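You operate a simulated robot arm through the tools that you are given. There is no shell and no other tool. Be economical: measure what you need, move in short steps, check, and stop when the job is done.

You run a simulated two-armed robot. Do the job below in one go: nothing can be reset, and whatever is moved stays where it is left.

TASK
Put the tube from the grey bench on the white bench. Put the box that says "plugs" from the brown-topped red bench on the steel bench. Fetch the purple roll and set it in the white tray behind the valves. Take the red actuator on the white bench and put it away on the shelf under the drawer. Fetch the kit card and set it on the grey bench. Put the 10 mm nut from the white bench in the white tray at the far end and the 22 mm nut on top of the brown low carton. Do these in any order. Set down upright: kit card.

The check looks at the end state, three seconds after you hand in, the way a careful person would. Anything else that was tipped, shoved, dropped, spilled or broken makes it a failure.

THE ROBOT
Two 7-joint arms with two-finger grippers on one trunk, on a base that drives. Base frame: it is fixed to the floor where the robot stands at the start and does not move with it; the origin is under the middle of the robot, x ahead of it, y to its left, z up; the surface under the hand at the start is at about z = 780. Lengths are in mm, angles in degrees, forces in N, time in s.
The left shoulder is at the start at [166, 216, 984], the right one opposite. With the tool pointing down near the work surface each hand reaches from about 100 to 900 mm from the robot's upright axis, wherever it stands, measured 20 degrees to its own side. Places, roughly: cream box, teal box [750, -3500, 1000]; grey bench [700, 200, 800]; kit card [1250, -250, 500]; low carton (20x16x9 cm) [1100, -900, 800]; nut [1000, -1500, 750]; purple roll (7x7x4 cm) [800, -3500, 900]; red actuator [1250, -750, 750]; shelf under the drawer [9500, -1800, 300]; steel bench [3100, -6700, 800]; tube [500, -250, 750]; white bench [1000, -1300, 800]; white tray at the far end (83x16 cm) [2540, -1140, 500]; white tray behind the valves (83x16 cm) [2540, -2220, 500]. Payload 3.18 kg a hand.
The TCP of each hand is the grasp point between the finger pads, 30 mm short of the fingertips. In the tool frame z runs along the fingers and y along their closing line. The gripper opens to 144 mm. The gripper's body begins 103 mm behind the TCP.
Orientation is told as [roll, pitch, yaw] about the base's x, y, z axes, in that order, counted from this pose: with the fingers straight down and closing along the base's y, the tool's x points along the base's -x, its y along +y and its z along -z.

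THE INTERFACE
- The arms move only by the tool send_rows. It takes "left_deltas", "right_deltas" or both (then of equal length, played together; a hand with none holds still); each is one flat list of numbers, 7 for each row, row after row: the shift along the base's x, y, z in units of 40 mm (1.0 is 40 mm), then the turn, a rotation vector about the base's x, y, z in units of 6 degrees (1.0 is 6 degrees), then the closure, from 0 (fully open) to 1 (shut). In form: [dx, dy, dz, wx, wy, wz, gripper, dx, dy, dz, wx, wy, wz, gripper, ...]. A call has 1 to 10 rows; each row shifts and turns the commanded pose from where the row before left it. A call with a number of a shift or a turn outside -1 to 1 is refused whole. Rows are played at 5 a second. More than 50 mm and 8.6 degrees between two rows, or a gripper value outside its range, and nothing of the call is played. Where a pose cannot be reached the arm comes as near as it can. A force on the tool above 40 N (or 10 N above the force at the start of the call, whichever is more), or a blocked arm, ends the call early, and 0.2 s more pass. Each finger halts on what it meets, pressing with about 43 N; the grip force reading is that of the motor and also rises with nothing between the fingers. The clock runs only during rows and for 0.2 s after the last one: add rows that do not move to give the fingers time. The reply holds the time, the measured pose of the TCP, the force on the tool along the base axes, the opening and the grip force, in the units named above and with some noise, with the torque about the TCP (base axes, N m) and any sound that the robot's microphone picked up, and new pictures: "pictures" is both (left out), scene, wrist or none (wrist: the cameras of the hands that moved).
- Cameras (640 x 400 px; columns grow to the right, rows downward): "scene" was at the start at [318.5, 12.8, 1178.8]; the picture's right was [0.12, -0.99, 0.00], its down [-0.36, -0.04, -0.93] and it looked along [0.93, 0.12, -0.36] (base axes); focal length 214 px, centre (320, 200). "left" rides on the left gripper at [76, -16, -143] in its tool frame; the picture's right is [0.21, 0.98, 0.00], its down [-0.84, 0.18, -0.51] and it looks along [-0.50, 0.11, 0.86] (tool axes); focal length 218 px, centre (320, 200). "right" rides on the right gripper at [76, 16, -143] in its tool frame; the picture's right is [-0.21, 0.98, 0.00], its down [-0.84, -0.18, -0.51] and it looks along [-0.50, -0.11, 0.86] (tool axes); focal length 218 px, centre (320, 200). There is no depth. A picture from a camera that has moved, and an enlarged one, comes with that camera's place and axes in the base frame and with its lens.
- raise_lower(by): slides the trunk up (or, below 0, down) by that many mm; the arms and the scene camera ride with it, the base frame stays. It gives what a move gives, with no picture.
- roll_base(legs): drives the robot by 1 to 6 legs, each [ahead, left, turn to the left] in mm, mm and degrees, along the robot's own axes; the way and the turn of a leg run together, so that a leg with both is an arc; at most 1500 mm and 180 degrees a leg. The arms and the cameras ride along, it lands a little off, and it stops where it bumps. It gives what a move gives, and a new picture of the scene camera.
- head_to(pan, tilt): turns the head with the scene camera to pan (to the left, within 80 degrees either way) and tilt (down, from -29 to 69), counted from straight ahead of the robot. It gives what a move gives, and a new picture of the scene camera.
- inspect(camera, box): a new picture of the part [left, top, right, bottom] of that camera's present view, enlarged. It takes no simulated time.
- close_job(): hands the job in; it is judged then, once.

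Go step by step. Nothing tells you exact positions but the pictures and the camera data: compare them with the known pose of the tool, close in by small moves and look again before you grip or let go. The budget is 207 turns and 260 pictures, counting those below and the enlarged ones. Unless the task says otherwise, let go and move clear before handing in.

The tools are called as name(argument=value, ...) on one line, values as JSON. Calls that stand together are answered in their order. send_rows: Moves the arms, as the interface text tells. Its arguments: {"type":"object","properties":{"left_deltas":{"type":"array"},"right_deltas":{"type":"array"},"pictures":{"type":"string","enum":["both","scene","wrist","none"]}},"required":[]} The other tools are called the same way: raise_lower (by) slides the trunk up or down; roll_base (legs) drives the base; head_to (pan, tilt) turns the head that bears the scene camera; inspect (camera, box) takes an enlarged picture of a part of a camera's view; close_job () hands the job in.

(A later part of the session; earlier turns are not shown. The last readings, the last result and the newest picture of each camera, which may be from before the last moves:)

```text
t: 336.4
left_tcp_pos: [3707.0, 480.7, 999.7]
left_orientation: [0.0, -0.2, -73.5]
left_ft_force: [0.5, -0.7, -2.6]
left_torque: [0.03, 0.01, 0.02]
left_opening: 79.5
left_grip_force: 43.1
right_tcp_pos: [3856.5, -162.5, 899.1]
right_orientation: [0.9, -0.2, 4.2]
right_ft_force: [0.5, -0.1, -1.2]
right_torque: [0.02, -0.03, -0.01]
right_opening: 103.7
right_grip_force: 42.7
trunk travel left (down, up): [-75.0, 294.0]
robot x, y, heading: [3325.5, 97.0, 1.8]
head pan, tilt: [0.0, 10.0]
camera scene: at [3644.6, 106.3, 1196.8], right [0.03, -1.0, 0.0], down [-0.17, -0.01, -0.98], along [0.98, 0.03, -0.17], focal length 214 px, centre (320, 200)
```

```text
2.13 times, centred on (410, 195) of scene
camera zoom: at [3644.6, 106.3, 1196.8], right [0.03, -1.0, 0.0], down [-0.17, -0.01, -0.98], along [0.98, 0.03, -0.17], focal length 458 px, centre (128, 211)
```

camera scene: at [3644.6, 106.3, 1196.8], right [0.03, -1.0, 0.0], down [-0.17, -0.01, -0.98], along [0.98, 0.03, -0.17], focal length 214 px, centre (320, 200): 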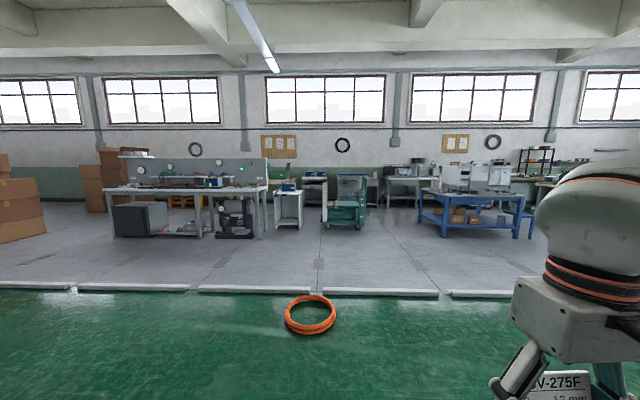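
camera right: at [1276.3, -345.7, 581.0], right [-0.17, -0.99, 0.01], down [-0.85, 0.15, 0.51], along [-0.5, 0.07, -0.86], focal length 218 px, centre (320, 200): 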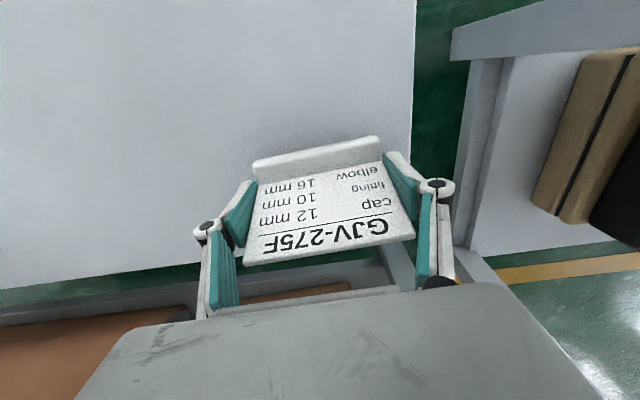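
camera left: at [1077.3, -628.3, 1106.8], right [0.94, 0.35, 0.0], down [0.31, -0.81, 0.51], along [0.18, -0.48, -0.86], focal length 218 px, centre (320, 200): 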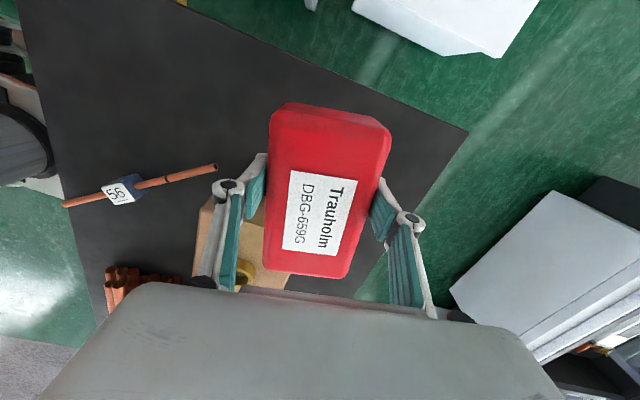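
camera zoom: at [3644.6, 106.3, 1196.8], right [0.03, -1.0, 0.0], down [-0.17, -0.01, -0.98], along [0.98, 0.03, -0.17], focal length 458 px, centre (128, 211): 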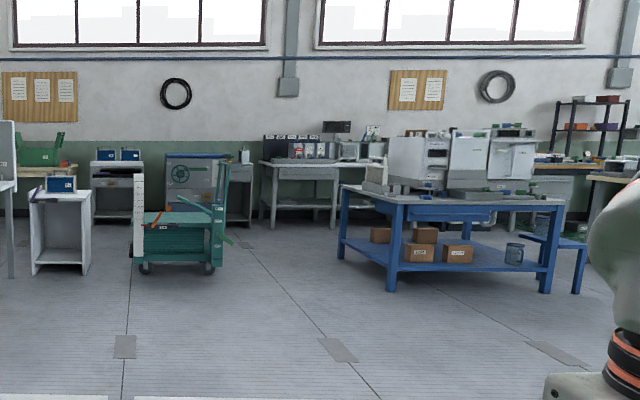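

The target is the grey table with a drawer at the far wall. There is a white edge strip across the floor; I'll get closer and look at it.

roll_base(legs=[[1200, -550, -1.7]])

head_to(pan=0, tilt=35)

inspect(camera="scene", box=[160, 160, 480, 360])

```text
t: 342.8
left_tcp_pos: [4879.3, -76.9, 999.2]
left_orientation: [-0.2, -0.2, -77.1]
left_ft_force: [-0.1, 0.9, -3.3]
left_torque: [0.04, -0.03, -0.01]
left_opening: 79.4
left_grip_force: 42.7
right_tcp_pos: [4988.0, -727.4, 899.3]
right_orientation: [0.7, -0.1, 0.6]
right_ft_force: [0.0, 0.3, -0.5]
right_torque: [0.01, 0.01, -0.03]
right_opening: 103.7
right_grip_force: 42.6
trunk travel left (down, up): [-75.0, 294.0]
robot x, y, heading: [4475.7, -435.4, -1.6]
head pan, tilt: [0.0, 10.0]
camera scene: at [4793.5, -445.1, 1196.8], right [-0.03, -1.0, 0.0], down [-0.17, 0.01, -0.98], along [0.98, -0.03, -0.17], focal length 214 px, centre (320, 200)
```

scene: 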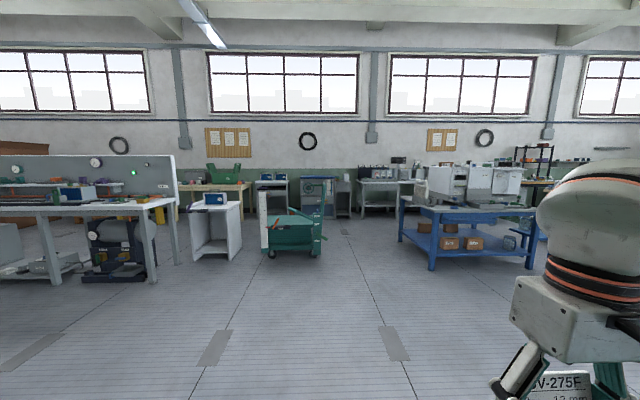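

```text
t: 343.7
left_tcp_pos: [4879.8, -74.7, 1001.1]
left_orientation: [-0.1, -0.2, -77.1]
left_ft_force: [-0.5, -0.2, -2.3]
left_torque: [0.04, -0.01, 0.05]
left_opening: 79.1
left_grip_force: 43.1
right_tcp_pos: [4988.5, -726.5, 900.2]
right_orientation: [0.8, 0.0, 0.6]
right_ft_force: [1.0, -0.5, -0.3]
right_torque: [0.0, 0.01, 0.0]
right_opening: 103.8
right_grip_force: 42.8
trunk travel left (down, up): [-75.0, 294.0]
robot x, y, heading: [4478.2, -436.3, -1.6]
head pan, tilt: [0.0, 35.0]
camera scene: at [4788.5, -444.9, 1156.8], right [-0.03, -1.0, 0.0], down [-0.57, 0.02, -0.82], along [0.82, -0.02, -0.57], focal length 214 px, centre (320, 200)
```

scene: 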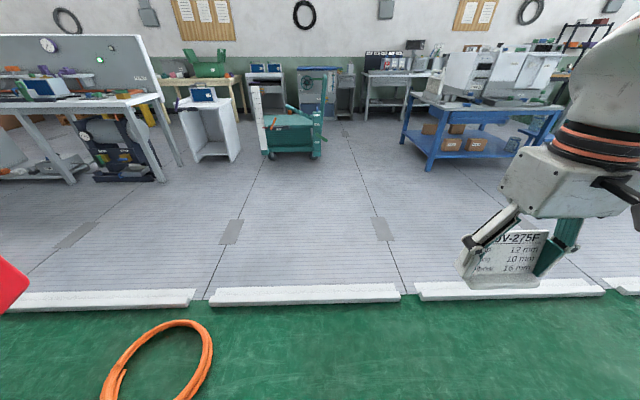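

```text
2.00 times, centred on (320, 260) of scene
camera zoom: at [4788.5, -444.9, 1156.8], right [-0.03, -1.0, 0.0], down [-0.57, 0.02, -0.82], along [0.82, -0.02, -0.57], focal length 429 px, centre (320, 80)
```

zoom: 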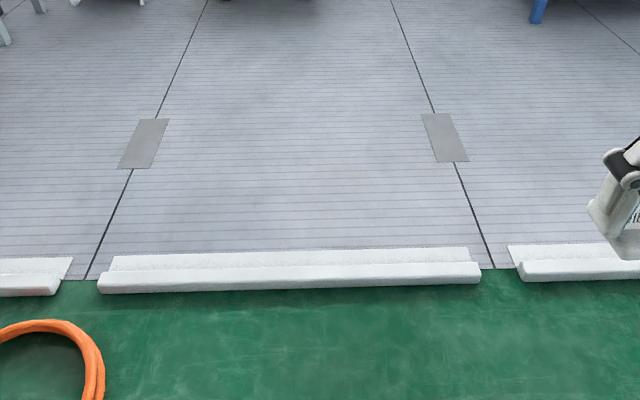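

head_to(pan=-42, tilt=12)

head_to(pan=45, tilt=15)

```text
t: 344.8
left_tcp_pos: [4879.2, -75.5, 1000.5]
left_orientation: [-0.1, -0.2, -77.1]
left_ft_force: [0.1, -0.5, -2.1]
left_torque: [0.05, 0.03, 0.02]
left_opening: 79.2
left_grip_force: 42.6
right_tcp_pos: [4988.4, -726.9, 898.0]
right_orientation: [0.9, -0.1, 0.6]
right_ft_force: [-0.2, -0.9, -1.2]
right_torque: [-0.02, -0.04, 0.02]
right_opening: 103.8
right_grip_force: 42.3
trunk travel left (down, up): [-75.0, 294.0]
robot x, y, heading: [4478.8, -436.5, -1.8]
head pan, tilt: [-42.0, 12.0]
camera scene: at [4768.0, -506.7, 1193.5], right [-0.69, -0.72, 0.0], down [-0.15, 0.14, -0.98], along [0.71, -0.67, -0.21], focal length 214 px, centre (320, 200)
```

scene: 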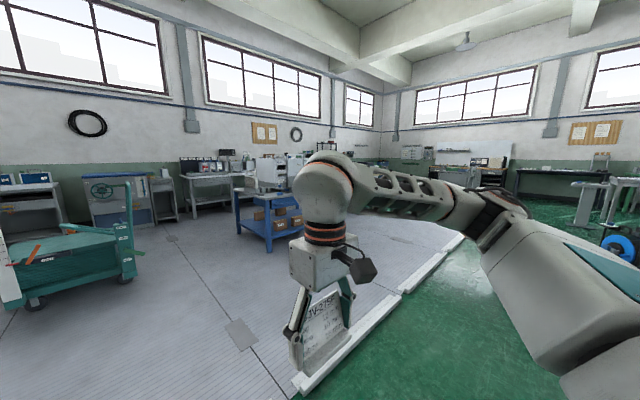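

```text
t: 346.4
left_tcp_pos: [4878.5, -76.3, 1000.6]
left_orientation: [-0.1, -0.2, -77.1]
left_ft_force: [0.5, 0.0, -3.6]
left_torque: [0.04, 0.06, 0.01]
left_opening: 79.3
left_grip_force: 43.2
right_tcp_pos: [4987.9, -726.9, 900.0]
right_orientation: [0.7, -0.1, 0.6]
right_ft_force: [0.1, 0.0, 0.1]
right_torque: [0.02, 0.02, 0.01]
right_opening: 103.9
right_grip_force: 43.0
trunk travel left (down, up): [-75.0, 294.0]
robot x, y, heading: [4472.3, -436.4, -1.7]
head pan, tilt: [45.0, 15.0]
camera scene: at [4768.5, -378.3, 1188.7], right [0.69, -0.73, 0.0], down [-0.19, -0.18, -0.97], along [0.7, 0.66, -0.26], focal length 214 px, centre (320, 200)
```

scene: 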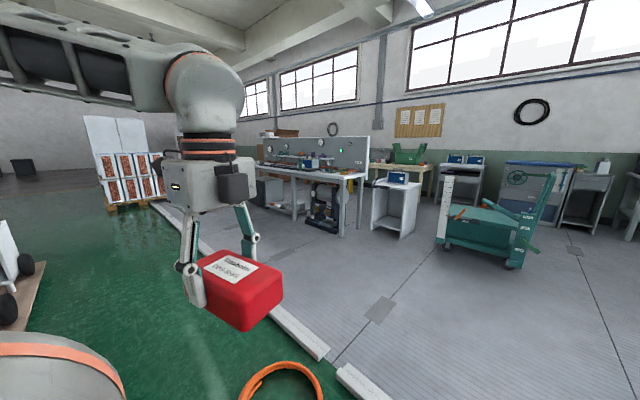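

I'll test gently whether the base can cross the strip; it stops if it bumps.

roll_base(legs=[[950, -160, 1.7]])

```text
t: 351.4
left_tcp_pos: [5794.5, -224.2, 1000.6]
left_orientation: [-0.1, -0.1, -74.6]
left_ft_force: [-0.5, -0.2, -3.1]
left_torque: [0.08, 0.02, -0.01]
left_opening: 79.4
left_grip_force: 43.1
right_tcp_pos: [5933.7, -867.9, 899.0]
right_orientation: [0.8, -0.1, 3.2]
right_ft_force: [-0.3, 0.0, -0.4]
right_torque: [-0.02, 0.02, -0.01]
right_opening: 103.9
right_grip_force: 43.1
trunk travel left (down, up): [-75.0, 294.0]
robot x, y, heading: [5402.6, -603.7, 0.7]
head pan, tilt: [45.0, 15.0]
camera scene: at [5698.2, -530.4, 1188.7], right [0.72, -0.7, 0.0], down [-0.18, -0.19, -0.97], along [0.67, 0.69, -0.26], focal length 214 px, centre (320, 200)
```

scene: 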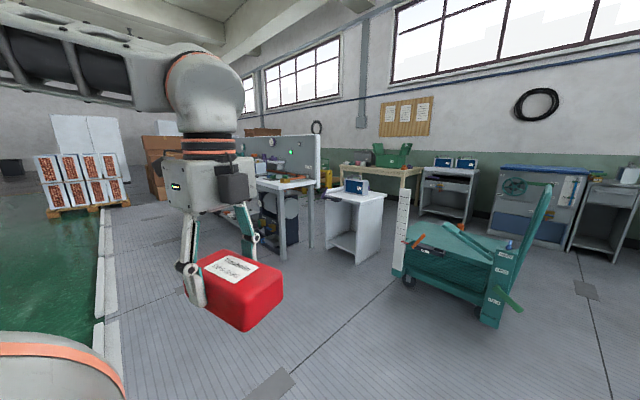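

It crossed freely. Continuing between the teal cart and the blue bench.

roll_base(legs=[[1200, -530, -0.7], [1300, 0, 0]])

head_to(pan=-15, tilt=20)

```text
t: 364.1
left_tcp_pos: [8319.1, -696.0, 999.7]
left_orientation: [0.0, -0.2, -73.8]
left_ft_force: [0.2, 0.0, -2.2]
left_torque: [0.06, 0.0, -0.02]
left_opening: 79.3
left_grip_force: 43.0
right_tcp_pos: [8466.1, -1337.3, 899.7]
right_orientation: [0.7, -0.1, 3.9]
right_ft_force: [0.8, 0.1, -0.3]
right_torque: [-0.01, 0.01, 0.01]
right_opening: 103.7
right_grip_force: 43.0
trunk travel left (down, up): [-75.0, 294.0]
robot x, y, heading: [7935.0, -1074.8, 1.9]
head pan, tilt: [45.0, 15.0]
camera scene: at [8226.1, -1003.9, 1188.7], right [0.73, -0.69, 0.0], down [-0.18, -0.19, -0.97], along [0.66, 0.7, -0.26], focal length 214 px, centre (320, 200)
```

scene: 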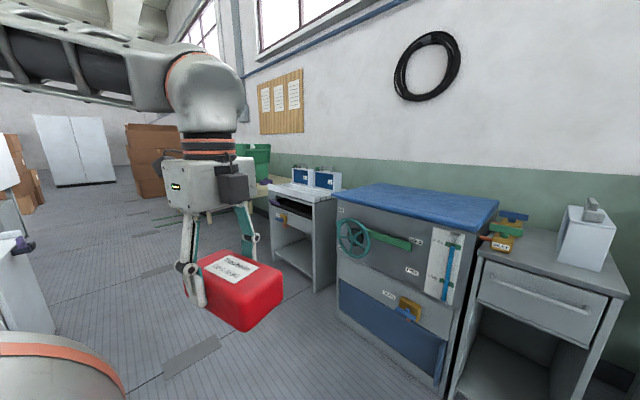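

```text
t: 365.4
left_tcp_pos: [8318.8, -696.6, 999.2]
left_orientation: [-0.1, -0.2, -73.8]
left_ft_force: [0.2, 0.0, -2.3]
left_torque: [0.05, 0.03, 0.02]
left_opening: 79.4
left_grip_force: 42.8
right_tcp_pos: [8465.2, -1337.6, 899.5]
right_orientation: [0.8, 0.0, 3.9]
right_ft_force: [-0.6, -0.4, -0.8]
right_torque: [0.02, -0.02, 0.01]
right_opening: 103.8
right_grip_force: 43.4
trunk travel left (down, up): [-75.0, 294.0]
robot x, y, heading: [7935.8, -1077.4, 1.9]
head pan, tilt: [-15.0, 20.0]
camera scene: at [8252.5, -1093.3, 1180.5], right [-0.23, -0.97, 0.0], down [-0.33, 0.08, -0.94], along [0.91, -0.22, -0.34], focal length 214 px, centre (320, 200)
```

scene: 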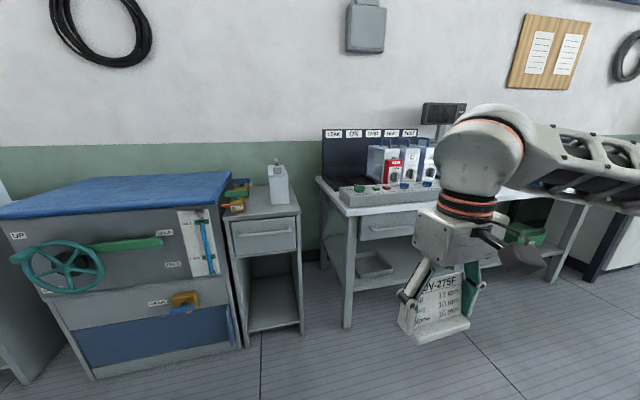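

The table with a drawer and lower shelf at y≈-1800 is the target; the small cabinet at y≈-1060 is another. I'll retract the card hand, then move in front of the table.

send_rows(right_deltas=[-0.8, 0, 0.6, 0, 0, 0, 1, -0.8, 0, 0.6, 0, 0, 0, 1, -0.8, 0, 0.6, 0, 0, 0, 1, -0.8, 0, 0.6, 0, 0, 0, 1, -0.3, 0, 0, 0, 0, 0, 1], pictures="none")

roll_base(legs=[[350, 0, -1.9], [0, -880, 0]])

head_to(pan=10, tilt=35)

```text
t: 366.6
left_tcp_pos: [8318.7, -695.9, 1000.7]
left_orientation: [-0.1, -0.2, -73.8]
left_ft_force: [0.4, 1.4, -2.6]
left_torque: [0.01, 0.0, 0.0]
left_opening: 79.3
left_grip_force: 43.4
right_tcp_pos: [8326.7, -1336.5, 995.0]
right_orientation: [0.7, -0.1, 3.9]
right_ft_force: [0.2, 0.8, -0.5]
right_torque: [-0.02, -0.02, -0.01]
right_opening: 104.2
right_grip_force: 43.2
trunk travel left (down, up): [-75.0, 294.0]
robot x, y, heading: [7932.4, -1075.0, 1.8]
head pan, tilt: [-15.0, 20.0]
```

```text
t: 376.8
left_tcp_pos: [8677.8, -1606.4, 1000.5]
left_orientation: [0.0, -0.2, -75.6]
left_ft_force: [-0.2, -0.3, -3.2]
left_torque: [0.04, 0.01, 0.02]
left_opening: 79.6
left_grip_force: 43.4
right_tcp_pos: [8664.8, -2246.8, 995.3]
right_orientation: [0.8, 0.0, 2.3]
right_ft_force: [0.2, -0.3, -0.9]
right_torque: [0.01, 0.0, -0.01]
right_opening: 103.9
right_grip_force: 42.9
trunk travel left (down, up): [-75.0, 294.0]
robot x, y, heading: [8284.8, -1979.3, -0.2]
head pan, tilt: [-15.0, 20.0]
camera scene: at [8599.4, -2001.9, 1180.5], right [-0.26, -0.97, 0.0], down [-0.33, 0.09, -0.94], along [0.91, -0.24, -0.34], focal length 214 px, centre (320, 200)
```

scene: 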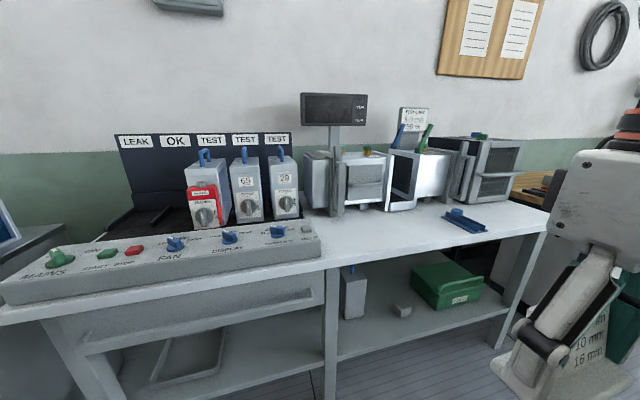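

```text
t: 377.7
left_tcp_pos: [8676.3, -1607.0, 1000.0]
left_orientation: [-0.1, -0.3, -75.7]
left_ft_force: [0.1, 0.0, -2.8]
left_torque: [0.04, 0.03, -0.01]
left_opening: 79.3
left_grip_force: 43.2
right_tcp_pos: [8666.2, -2247.8, 995.4]
right_orientation: [0.8, -0.1, 2.2]
right_ft_force: [0.4, 0.5, -0.5]
right_torque: [0.0, 0.0, 0.0]
right_opening: 103.8
right_grip_force: 42.5
trunk travel left (down, up): [-75.0, 294.0]
robot x, y, heading: [8284.2, -1977.6, -0.0]
head pan, tilt: [10.0, 35.0]
camera scene: at [8596.2, -1962.5, 1156.7], right [0.17, -0.99, 0.0], down [-0.56, -0.1, -0.82], along [0.81, 0.14, -0.57], focal length 214 px, centre (320, 200)
```

scene: 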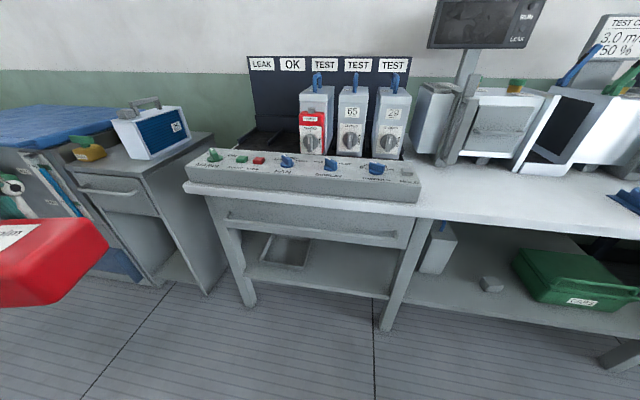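

The drawer section is y≈-1460…-2220 with ~290 mm clearance above the shelf, so I need a tilted grip. I'll set the actuator on the free table strip to the right, then regrasp it from the front. Driving there.

roll_base(legs=[[190, -640, 0]])

head_to(pan=20, tilt=40)

send_rows(left_deltas=[0, 0, 0, 0, 0, 1, 1, 0, 0, 0, 0, 0, 1, 1, 0, 0, 0, 0, 0, 1, 1, 0, 0, 0, 0, 0, 1, 1, 0, 0, 0, 0, 0, 1, 1, 0, 0, 0, 0, 0, 1, 1, 0, 0, 0, 0, 0, 1, 1, 0, 0, 0, 0, 0, 1, 1, 0, 0, 0, 0, 0, 1, 1, 0, 0, 0, 0, 0, 1, 1], pictures="none")

```text
t: 383.7
left_tcp_pos: [8868.5, -2243.5, 1000.2]
left_orientation: [-0.1, -0.3, -75.8]
left_ft_force: [-0.2, 0.5, -2.5]
left_torque: [0.04, -0.03, -0.01]
left_opening: 79.3
left_grip_force: 43.2
right_tcp_pos: [8853.7, -2883.9, 995.1]
right_orientation: [0.8, -0.1, 1.9]
right_ft_force: [-0.5, 0.6, -1.6]
right_torque: [-0.01, 0.03, -0.02]
right_opening: 104.1
right_grip_force: 43.1
trunk travel left (down, up): [-75.0, 294.0]
robot x, y, heading: [8470.5, -2613.8, -0.5]
head pan, tilt: [10.0, 35.0]
camera scene: at [8785.2, -2599.3, 1156.7], right [0.17, -0.99, 0.0], down [-0.57, -0.1, -0.82], along [0.81, 0.14, -0.57], focal length 214 px, centre (320, 200)
```

scene: 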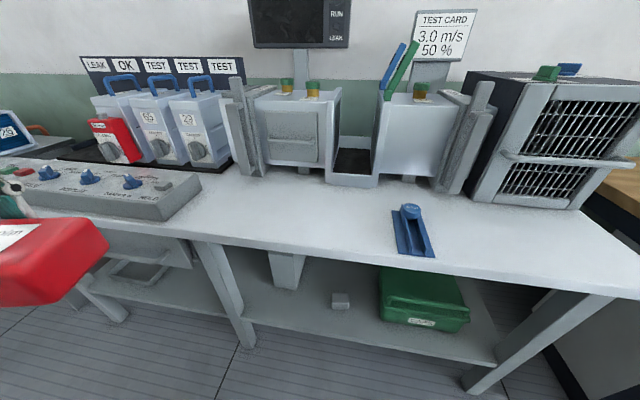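

```text
t: 384.4
left_tcp_pos: [8867.9, -2243.8, 999.0]
left_orientation: [0.0, -0.2, -75.8]
left_ft_force: [0.6, 0.0, -2.4]
left_torque: [0.04, 0.02, 0.01]
left_opening: 79.4
left_grip_force: 43.3
right_tcp_pos: [8854.8, -2884.1, 995.9]
right_orientation: [0.8, -0.1, 2.1]
right_ft_force: [0.2, -0.5, -1.2]
right_torque: [-0.03, 0.01, -0.01]
right_opening: 103.9
right_grip_force: 42.9
trunk travel left (down, up): [-75.0, 294.0]
robot x, y, heading: [8474.2, -2616.4, -0.5]
head pan, tilt: [20.0, 40.0]
camera scene: at [8778.4, -2585.4, 1149.2], right [0.34, -0.94, 0.0], down [-0.61, -0.22, -0.77], along [0.72, 0.26, -0.64], focal length 214 px, centre (320, 200)
```

scene: 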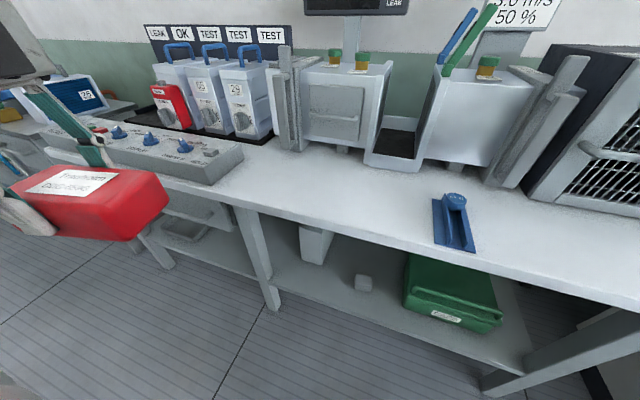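

```text
t: 386.6
left_tcp_pos: [8868.4, -2242.9, 998.6]
left_orientation: [-0.2, -0.3, -15.7]
left_ft_force: [-0.1, -0.4, -3.4]
left_torque: [0.03, 0.06, 0.0]
left_opening: 79.5
left_grip_force: 43.0
right_tcp_pos: [8854.1, -2884.3, 996.1]
right_orientation: [0.9, -0.1, 2.0]
right_ft_force: [0.7, 0.5, -0.6]
right_torque: [-0.01, 0.0, 0.05]
right_opening: 103.8
right_grip_force: 42.9
trunk travel left (down, up): [-75.0, 294.0]
robot x, y, heading: [8474.3, -2614.1, -0.6]
head pan, tilt: [20.0, 40.0]
```

send_rows(left_deltas=[0.9, -0.43, -0.25, 0, 0, 0.3, 1, 0.9, -0.43, -0.25, 0, 0, 0.3, 1, 0.9, -0.43, -0.25, 0, 0, 0.3, 1, 0.9, -0.43, -0.25, 0, 0, 0.3, 1, 0.9, -0.43, -0.25, 0, 0, 0.3, 1, 0.9, -0.43, -0.25, 0, 0, 0.3, 1, 0.9, -0.43, -0.25, 0, 0, 0.3, 1, 0.9, -0.43, -0.25, 0, 0, 0.3, 1, 0.9, -0.43, -0.25, 0, 0, 0.2, 1, 0, 0, 0, 0, 0, 0, 1], pictures="both")

```text
t: 388.9
left_tcp_pos: [9180.3, -2269.3, 956.5]
left_orientation: [-0.2, -0.4, -0.2]
left_ft_force: [0.5, -0.4, -1.7]
left_torque: [0.02, -0.01, 0.02]
left_opening: 79.2
left_grip_force: 42.5
left hand out of reach, approached as far as the arm can: row 3, 4, 5, 6, 7, 8
right_tcp_pos: [8852.9, -2884.7, 996.9]
right_orientation: [0.7, -0.3, 2.0]
right_ft_force: [-0.9, 0.3, -0.8]
right_torque: [0.0, -0.03, -0.01]
right_opening: 103.7
right_grip_force: 43.0
trunk travel left (down, up): [-75.0, 294.0]
robot x, y, heading: [8471.7, -2618.8, -0.1]
head pan, tilt: [20.0, 40.0]
camera scene: at [8777.1, -2585.2, 1149.9], right [0.34, -0.94, 0.0], down [-0.6, -0.22, -0.77], along [0.72, 0.26, -0.64], focal length 214 px, centre (320, 200)
camera left: at [9102.7, -2284.6, 1100.6], right [-0.21, 0.98, 0.0], down [0.84, 0.18, 0.51], along [0.5, 0.1, -0.86], focal length 218 px, centre (320, 200)
```

scene: 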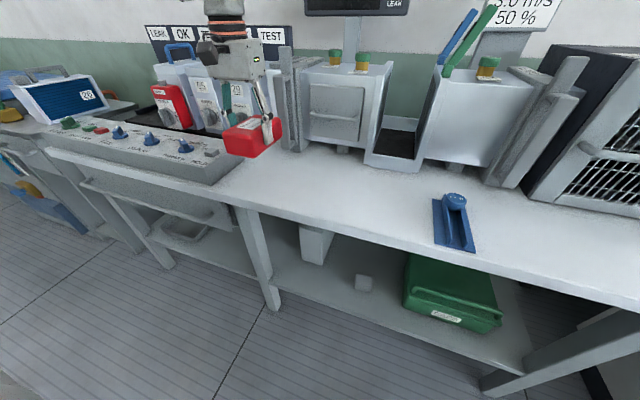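
left: 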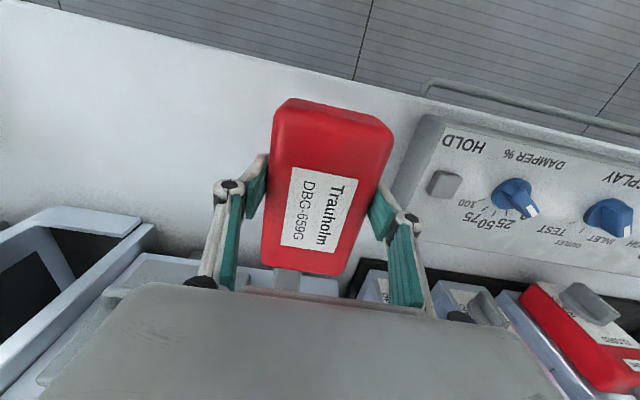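

send_rows(left_deltas=[-0.9, -0.2, 0, 0, 0, 0, 1, -0.9, -0.6, 0, 0, 0, 0, 1, 0, -0.9, 0, 0, 0, 0, 1, 0, -0.9, 0, 0, 0, 0, 1, 0, -0.7, 0, 0, 0, 0, 1, 0, 0, 0, 0, 0, 0, 1], pictures="none")

roll_base(legs=[[95, 0, 0]])

```text
t: 390.2
left_tcp_pos: [9134.6, -2301.7, 996.4]
left_orientation: [1.2, 0.8, -3.3]
left_ft_force: [-1.3, 0.3, -1.4]
left_torque: [0.04, -0.08, -0.01]
left_opening: 79.4
left_grip_force: 42.7
left hand out of reach, approached as far as the arm can: row 1, 2, 3, 4, 5
right_tcp_pos: [8850.7, -2886.1, 997.9]
right_orientation: [0.7, -0.5, 2.0]
right_ft_force: [-1.9, 0.0, -0.4]
right_torque: [0.03, -0.08, -0.02]
right_opening: 103.8
right_grip_force: 43.0
trunk travel left (down, up): [-75.0, 294.0]
robot x, y, heading: [8469.7, -2616.8, -0.1]
head pan, tilt: [20.0, 40.0]
```

```text
t: 391.4
left_tcp_pos: [9232.7, -2298.2, 994.9]
left_orientation: [1.2, 1.0, -3.1]
left_ft_force: [-8.0, 2.0, -1.0]
left_torque: [0.07, -0.28, 0.46]
left_opening: 79.2
left_grip_force: 42.9
right_tcp_pos: [8950.0, -2884.7, 996.2]
right_orientation: [0.7, -0.3, 2.0]
right_ft_force: [0.3, -0.6, -0.1]
right_torque: [0.02, 0.0, 0.01]
right_opening: 103.9
right_grip_force: 43.4
trunk travel left (down, up): [-75.0, 294.0]
robot x, y, heading: [8569.0, -2616.1, -0.3]
head pan, tilt: [20.0, 40.0]
camera scene: at [8872.8, -2585.4, 1149.9], right [0.34, -0.94, 0.0], down [-0.6, -0.22, -0.77], along [0.72, 0.26, -0.64], focal length 214 px, centre (320, 200)
```

scene: 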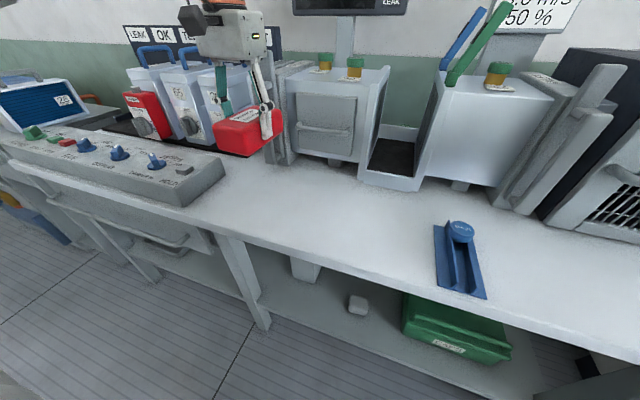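

The hand is touching a device (‑8 N); backing off right away.

roll_base(legs=[[-110, 0, 0]])

send_rows(left_deltas=[-1, 0, -0.2, 0, 0, 0, 1, -1, 0, -0.2, 0, 0, 0, 1, -1, 0, -0.2, 0, 0, 0, 1, -0.5, 0, 0, 0, 0, 0, 1], pictures="both")

```text
t: 392.6
left_tcp_pos: [9125.4, -2296.3, 991.9]
left_orientation: [1.3, 1.0, -2.9]
left_ft_force: [-0.2, 0.3, -2.8]
left_torque: [0.02, 0.01, -0.01]
left_opening: 79.5
left_grip_force: 42.6
right_tcp_pos: [8843.3, -2882.3, 994.1]
right_orientation: [0.7, -0.2, 2.3]
right_ft_force: [-0.7, 0.3, -0.4]
right_torque: [-0.02, -0.01, 0.0]
right_opening: 104.1
right_grip_force: 42.8
trunk travel left (down, up): [-75.0, 294.0]
robot x, y, heading: [8457.3, -2615.1, 0.1]
head pan, tilt: [20.0, 40.0]
camera scene: at [8766.7, -2583.7, 1149.0], right [0.34, -0.94, 0.0], down [-0.6, -0.22, -0.77], along [0.72, 0.26, -0.64], focal length 214 px, centre (320, 200)
```

scene: 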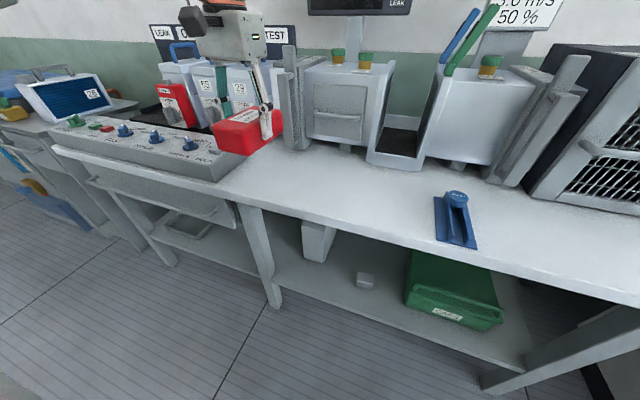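

```text
t: 393.6
left_tcp_pos: [8983.0, -2297.2, 970.1]
left_orientation: [1.2, 1.0, -2.8]
left_ft_force: [-0.2, 0.3, -1.7]
left_torque: [0.03, -0.01, 0.01]
left_opening: 79.5
left_grip_force: 42.8
right_tcp_pos: [8842.7, -2881.9, 995.5]
right_orientation: [0.8, -0.2, 2.3]
right_ft_force: [0.3, -0.4, -0.3]
right_torque: [-0.03, 0.01, 0.01]
right_opening: 103.7
right_grip_force: 43.1
trunk travel left (down, up): [-75.0, 294.0]
robot x, y, heading: [8461.3, -2618.3, -0.1]
head pan, tilt: [20.0, 40.0]
camera scene: at [8766.4, -2583.7, 1149.4], right [0.34, -0.94, 0.0], down [-0.6, -0.22, -0.77], along [0.72, 0.26, -0.64], focal length 214 px, centre (320, 200)
camera left: at [8908.2, -2312.7, 1114.9], right [-0.16, 0.99, 0.02], down [0.86, 0.13, 0.5], along [0.49, 0.1, -0.87], focal length 218 px, centre (320, 200)
```

scene: 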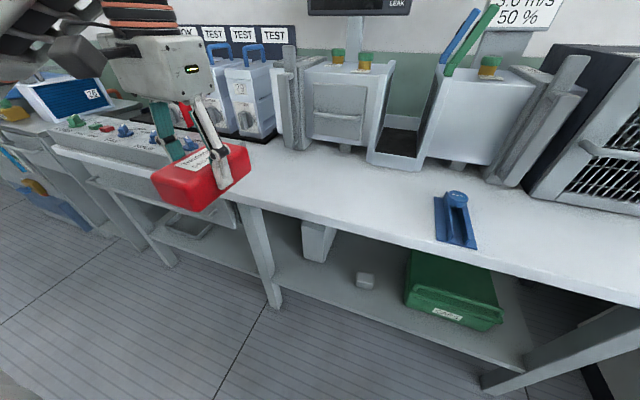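
left: 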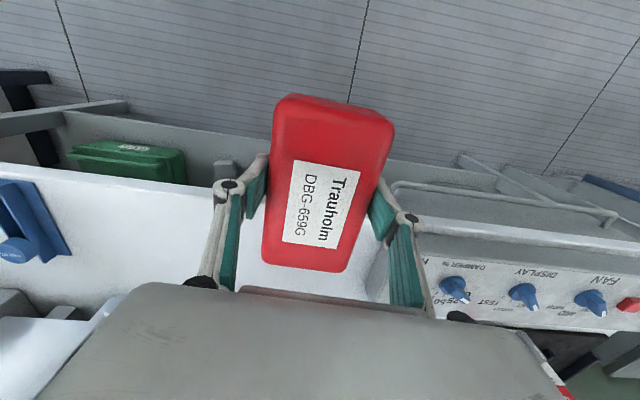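

send_rows(left_deltas=[0, -0.9, -0.3, -0.2, -0.17, 0.47, 1, 0, -0.9, -0.3, 0, 0, 0, 1, 0, -0.7, -0.3, 0, 0, 0, 1, 0.7, 0, -0.5, 0, 0, 0, 1, 0.8, 0, -0.3, 0, 0, 0, 1, 0.8, 0, 0, 0, 0, 0, 1, 0, 0, 0, 0, 0, 0, 1], pictures="both")

```text
t: 395.2
left_tcp_pos: [9132.2, -2340.0, 911.9]
left_orientation: [0.0, -0.2, 0.0]
left_ft_force: [0.4, -0.2, -2.7]
left_torque: [0.02, 0.04, -0.01]
left_opening: 79.2
left_grip_force: 43.1
left hand out of reach, approached as far as the arm can: row 1, 2, 3
right_tcp_pos: [8843.9, -2882.4, 995.2]
right_orientation: [0.7, -0.1, 2.3]
right_ft_force: [-0.4, -0.3, -0.5]
right_torque: [-0.01, 0.01, -0.05]
right_opening: 103.8
right_grip_force: 43.2
trunk travel left (down, up): [-75.0, 294.0]
robot x, y, heading: [8462.6, -2617.0, 0.2]
head pan, tilt: [20.0, 40.0]
camera scene: at [8766.9, -2583.6, 1149.1], right [0.34, -0.94, 0.0], down [-0.6, -0.22, -0.77], along [0.72, 0.26, -0.64], focal length 214 px, centre (320, 200)
camera left: at [9055.7, -2354.0, 1056.0], right [-0.21, 0.98, 0.0], down [0.84, 0.18, 0.51], along [0.5, 0.11, -0.86], focal length 218 px, centre (320, 200)
```

scene: 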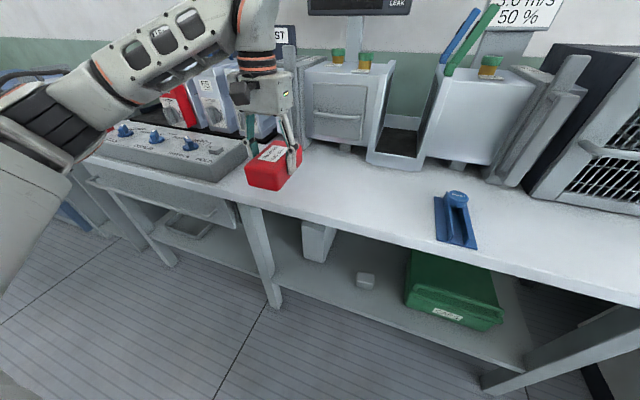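
left: 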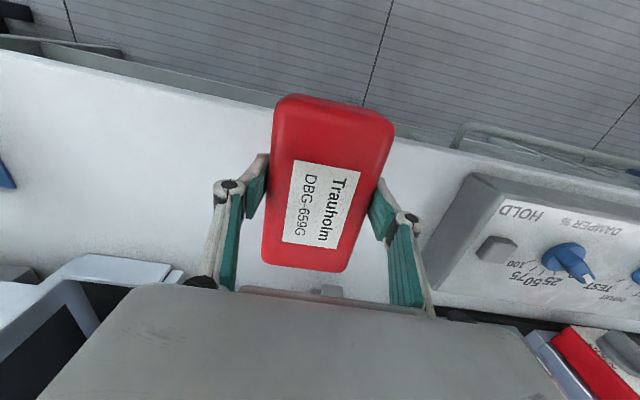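

send_rows(left_deltas=[0.4, 0, -0.5, 0, 0, 0, 1, 0.4, 0, -0.5, 0, 0, 0, 1, 0.3, 0, -0.2, 0, 0, 0, 1, 0, 0, 0, 0, 0, 0, 1], pictures="both")

```text
t: 396.2
left_tcp_pos: [9175.7, -2340.3, 861.1]
left_orientation: [0.0, 0.1, 0.0]
left_ft_force: [-0.6, 0.0, -2.8]
left_torque: [0.0, 0.05, 0.03]
left_opening: 79.4
left_grip_force: 42.9
right_tcp_pos: [8843.7, -2880.7, 995.2]
right_orientation: [0.7, -0.1, 2.2]
right_ft_force: [-0.5, 0.5, -0.1]
right_torque: [-0.02, 0.0, -0.04]
right_opening: 103.8
right_grip_force: 43.1
trunk travel left (down, up): [-75.0, 294.0]
robot x, y, heading: [8461.5, -2612.8, -0.1]
head pan, tilt: [20.0, 40.0]
camera scene: at [8766.8, -2583.7, 1149.2], right [0.34, -0.94, 0.0], down [-0.6, -0.22, -0.77], along [0.72, 0.26, -0.64], focal length 214 px, centre (320, 200)
camera left: at [9098.6, -2356.7, 1005.7], right [-0.21, 0.98, 0.0], down [0.84, 0.18, 0.51], along [0.5, 0.11, -0.86], focal length 218 px, centre (320, 200)
```

scene: 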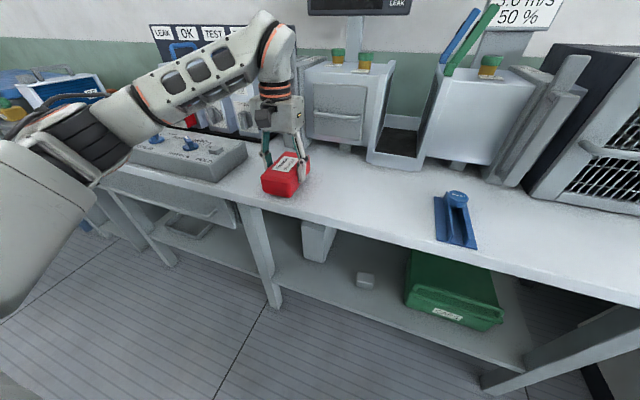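
left: 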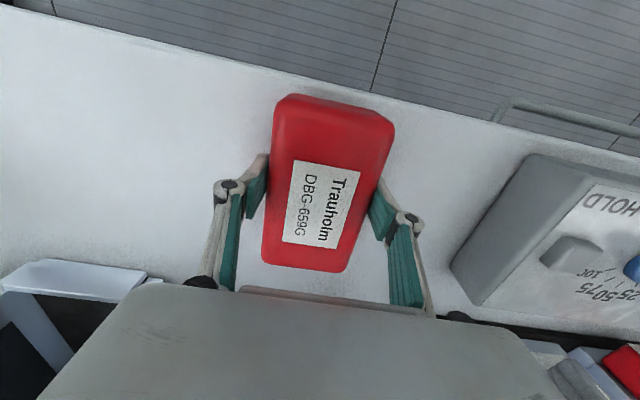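

send_rows(left_deltas=[0, 0, -0.25, 0, 0, 0, 1, 0, 0, -0.2, 0, 0, 0, 1, 0, 0, 0, 0, 0, 0, 1], pictures="none")

```text
t: 397.0
left_tcp_pos: [9174.9, -2341.5, 848.4]
left_orientation: [0.2, -0.3, 0.0]
left_ft_force: [5.4, 2.4, 16.0]
left_torque: [-0.05, 0.87, -0.06]
left_opening: 79.5
left_grip_force: 43.3
right_tcp_pos: [8843.1, -2883.6, 996.3]
right_orientation: [0.8, -0.4, 2.3]
right_ft_force: [0.4, -0.7, -0.4]
right_torque: [-0.04, -0.01, -0.01]
right_opening: 104.1
right_grip_force: 43.5
trunk travel left (down, up): [-75.0, 294.0]
robot x, y, heading: [8457.8, -2612.5, 0.2]
head pan, tilt: [20.0, 40.0]
```

Contact (table at about z 800). Releasing and rising straight up.

send_rows(left_deltas=[0, 0, 0, 0, 0, 0, 0.4, 0, 0, 0, 0, 0, 0, 0.3, 0, 0, 0, 0, 0, 0, 0.2, 0, 0, 0.6, 0, 0, 0, 0.2, -0.2, 0, 0.9, 0, 0, 0, 0.2, -0.6, 0, 0.8, 0, 0, 0, 0.2, -0.9, 0, 0.6, 0, 0, 0, 0.2, -0.9, 0, 0.3, 0, 0, 0, 0.2, -0.9, 0, 0, 0, 0, 0, 0.2, 0, 0, 0, 0, 0, 0, 0.2], pictures="both")

```text
t: 399.2
left_tcp_pos: [9037.4, -2340.7, 974.8]
left_orientation: [0.1, 0.0, -0.1]
left_ft_force: [-0.3, 0.3, -0.2]
left_torque: [-0.01, 0.0, -0.02]
left_opening: 115.3
left_grip_force: 0.0
right_tcp_pos: [8843.6, -2881.9, 996.4]
right_orientation: [0.8, -0.1, 2.3]
right_ft_force: [-0.4, 1.0, 0.0]
right_torque: [0.0, 0.02, 0.01]
right_opening: 104.0
right_grip_force: 43.7
trunk travel left (down, up): [-75.0, 294.0]
robot x, y, heading: [8463.3, -2614.8, -0.1]
head pan, tilt: [20.0, 40.0]
camera scene: at [8766.9, -2583.9, 1149.1], right [0.34, -0.94, 0.0], down [-0.6, -0.22, -0.77], along [0.72, 0.26, -0.64], focal length 214 px, centre (320, 200)
camera left: at [8960.2, -2356.5, 1119.8], right [-0.21, 0.98, 0.0], down [0.84, 0.18, 0.51], along [0.5, 0.11, -0.86], focal length 218 px, centre (320, 200)
```

scene: 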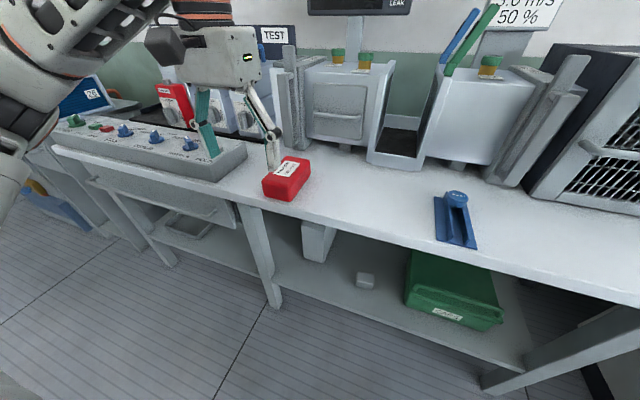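
left: 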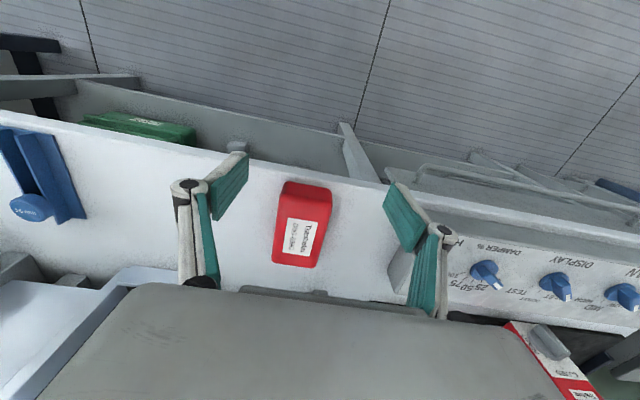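

Actuator is on the table. Now back up to make room, then tilt the left hand forward while extending.

roll_base(legs=[[-185, 0, 0]])

send_rows(left_deltas=[0.3, 0, 0, 0, -1, 0, 0.1, 0.3, 0, 0, 0, -1, 0, 0.1, 0.4, 0, 0, 0, -1, 0, 0.1, 0.4, 0, 0, 0, -1, 0, 0.1, 0.5, 0, 0, 0, -1, 0, 0.1, 0.5, 0, 0, 0, -1, 0, 0.1, 0.5, 0, -0.2, 0, -1, 0, 0.1, 0.5, 0, -0.2, 0, -1, 0, 0.1, 0.5, 0, -0.2, 0, -1, 0, 0.1, 0.5, 0, -0.2, 0, -1, 0, 0.1], pictures="both")

```text
t: 400.7
left_tcp_pos: [8847.7, -2338.8, 975.6]
left_orientation: [0.2, 0.0, 0.2]
left_ft_force: [-0.3, -0.6, 1.3]
left_torque: [-0.01, 0.0, -0.01]
left_opening: 115.0
left_grip_force: 0.1
right_tcp_pos: [8656.5, -2881.0, 996.1]
right_orientation: [0.8, 0.0, 2.7]
right_ft_force: [0.4, -0.1, -1.0]
right_torque: [0.01, -0.01, 0.01]
right_opening: 103.9
right_grip_force: 43.4
trunk travel left (down, up): [-75.0, 294.0]
robot x, y, heading: [8274.4, -2617.1, 0.4]
head pan, tilt: [20.0, 40.0]
camera scene: at [8577.9, -2583.1, 1149.2], right [0.35, -0.94, 0.0], down [-0.6, -0.22, -0.77], along [0.72, 0.27, -0.64], focal length 214 px, centre (320, 200)
```

scene: 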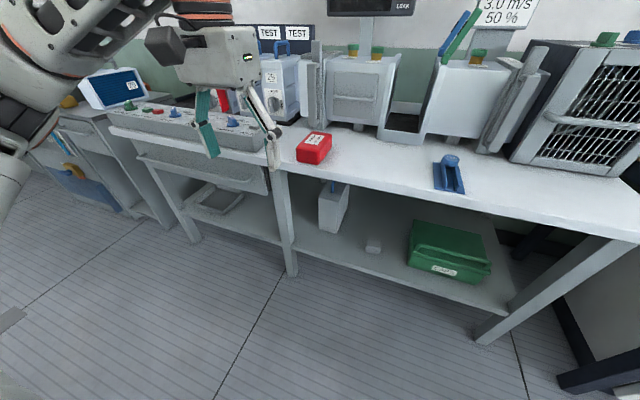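

```text
t: 402.9
left_tcp_pos: [9059.6, -2205.2, 1081.6]
left_orientation: [3.3, -58.4, -3.4]
left_ft_force: [0.1, 1.0, 0.1]
left_torque: [0.0, 0.01, 0.02]
left_opening: 129.6
left_grip_force: 0.1
left hand out of reach, approached as far as the arm can: row 4, 5, 6, 7, 8, 9, 10
right_tcp_pos: [8658.4, -2881.8, 996.4]
right_orientation: [0.8, -0.1, 2.6]
right_ft_force: [0.2, 0.8, -0.3]
right_torque: [-0.02, -0.01, 0.01]
right_opening: 104.0
right_grip_force: 42.7
trunk travel left (down, up): [-75.0, 294.0]
robot x, y, heading: [8272.3, -2615.5, 0.2]
head pan, tilt: [20.0, 40.0]
camera scene: at [8578.8, -2583.1, 1148.9], right [0.35, -0.94, 0.0], down [-0.6, -0.22, -0.77], along [0.72, 0.27, -0.64], focal length 214 px, centre (320, 200)
camera left: at [8897.4, -2219.0, 1093.6], right [-0.1, 0.98, -0.15], down [0.01, 0.15, 0.99], along [1.0, 0.09, -0.03], focal length 218 px, centre (320, 200)
```

scene: 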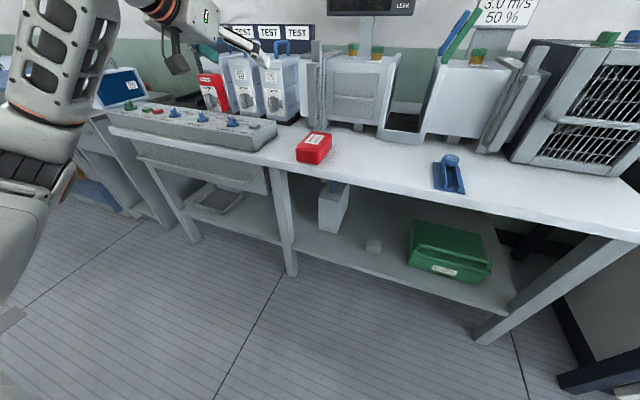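
left: 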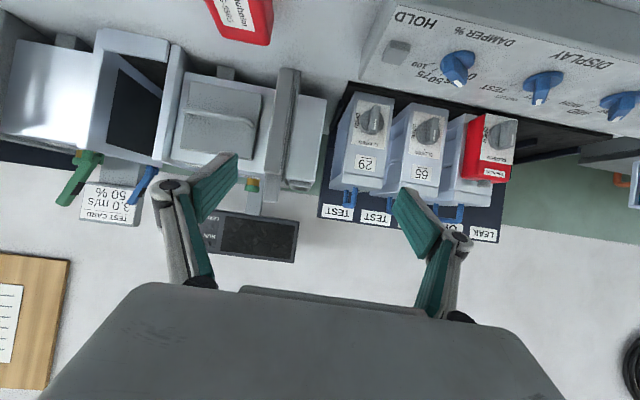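

send_rows(left_deltas=[-0.5, -0.7, -0.7, 0, 0, 0, 0.1, -0.5, -0.7, -0.8, -0.25, 0, 0.25, 0.1, -0.5, -0.7, -0.8, -0.25, 0, 0.25, 0.1, -0.5, -0.7, -0.8, 0, 0, 0, 0.1, -0.3, -0.6, -0.8, 0, 0, 0, 0.1, 0, 0, 0, 0, 0, 0, 0.1], pictures="both")

```text
t: 404.3
left_tcp_pos: [9037.1, -2210.6, 1074.2]
left_orientation: [2.1, -55.6, -2.3]
left_ft_force: [0.5, 1.0, 0.7]
left_torque: [0.03, 0.04, 0.02]
left_opening: 129.8
left_grip_force: 0.0
left hand out of reach, approached as far as the arm can: row 1, 2, 3, 4, 5
right_tcp_pos: [8656.5, -2881.0, 995.7]
right_orientation: [0.8, -0.2, 2.6]
right_ft_force: [0.2, 0.0, -0.4]
right_torque: [-0.01, -0.02, 0.01]
right_opening: 103.9
right_grip_force: 43.0
trunk travel left (down, up): [-75.0, 294.0]
robot x, y, heading: [8275.8, -2617.6, 0.3]
head pan, tilt: [20.0, 40.0]
camera scene: at [8578.2, -2583.1, 1149.2], right [0.35, -0.94, 0.0], down [-0.6, -0.22, -0.77], along [0.72, 0.27, -0.64], focal length 214 px, centre (320, 200)
camera left: at [8875.2, -2225.3, 1092.6], right [-0.11, 0.98, -0.15], down [0.06, 0.16, 0.99], along [0.99, 0.1, -0.07], focal length 218 px, centre (320, 200)
```

scene: 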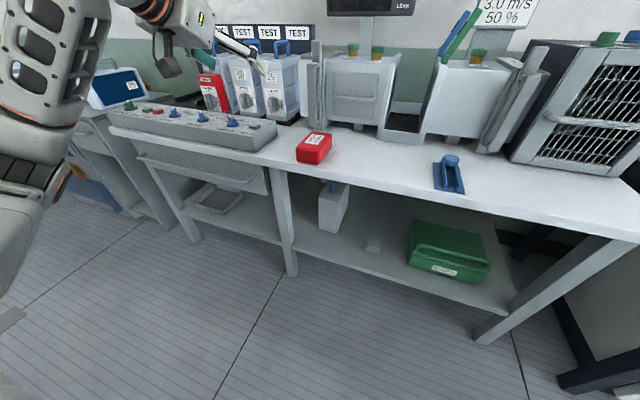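
left: 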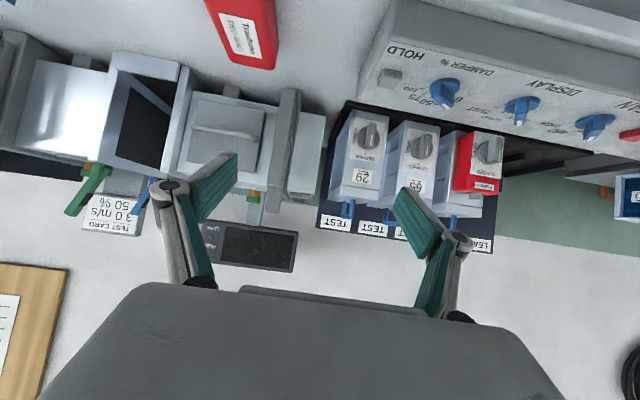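

The steep tilt folds the arm too far. A 40° tilt is enough for the shelf clearance, so I'll ease back to that and come over the actuator.

send_rows(left_deltas=[0, 0, 0, 0, 0.9, 0, 0.1, 0, 0, 0, 0, 0.9, 0, 0.1, 0, 0, 0, -0.2, 0.8, 0.2, 0.1, -0.3, -0.6, -0.5, 0, 0, 0, 0.1, -0.3, -0.7, -0.5, 0, 0, 0, 0.1, -0.3, -0.8, -0.5, 0, 0, 0, 0.1, 0, -0.8, -0.5, 0, 0, 0, 0.1, 0, -0.4, -0.5, 0, 0, 0, 0.1, 0, 0, 0, 0, 0, 0, 0.1], pictures="both")

```text
t: 406.3
left_tcp_pos: [9012.4, -2267.4, 1026.2]
left_orientation: [-0.4, -40.0, 0.3]
left_ft_force: [0.8, -0.6, 0.2]
left_torque: [-0.02, 0.0, -0.02]
left_opening: 129.8
left_grip_force: 0.0
left hand out of reach, approached as far as the arm can: row 6, 7, 8
right_tcp_pos: [8655.6, -2881.7, 995.2]
right_orientation: [0.9, -0.1, 2.6]
right_ft_force: [-0.3, -0.2, -1.1]
right_torque: [0.01, 0.04, 0.0]
right_opening: 103.6
right_grip_force: 43.2
trunk travel left (down, up): [-75.0, 294.0]
robot x, y, heading: [8273.9, -2616.7, 0.0]
head pan, tilt: [20.0, 40.0]
camera scene: at [8578.2, -2583.2, 1149.2], right [0.35, -0.94, 0.0], down [-0.6, -0.22, -0.77], along [0.72, 0.27, -0.64], focal length 214 px, centre (320, 200)
camera left: at [8862.4, -2282.3, 1088.8], right [-0.16, 0.98, -0.14], down [0.32, 0.18, 0.93], along [0.93, 0.1, -0.34], focal length 218 px, centre (320, 200)
```

scene: 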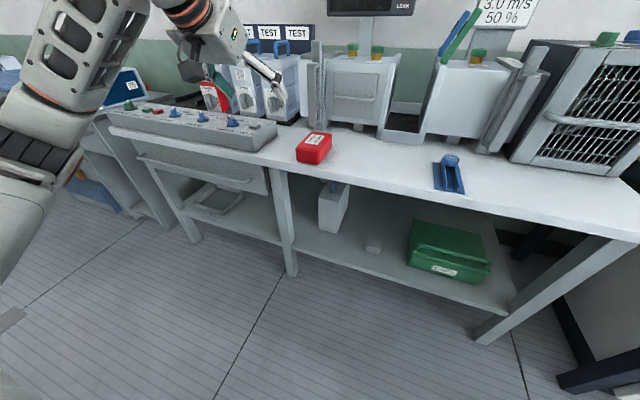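
left: 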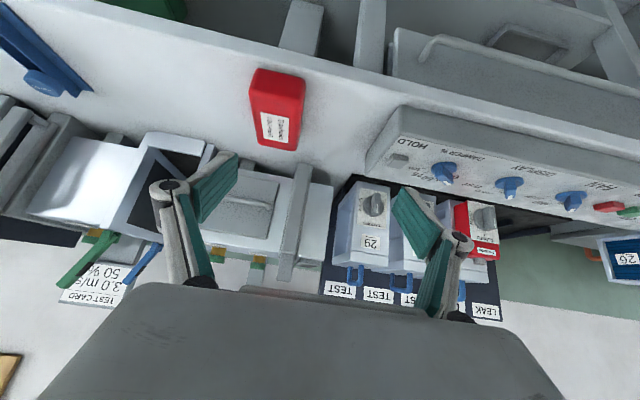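

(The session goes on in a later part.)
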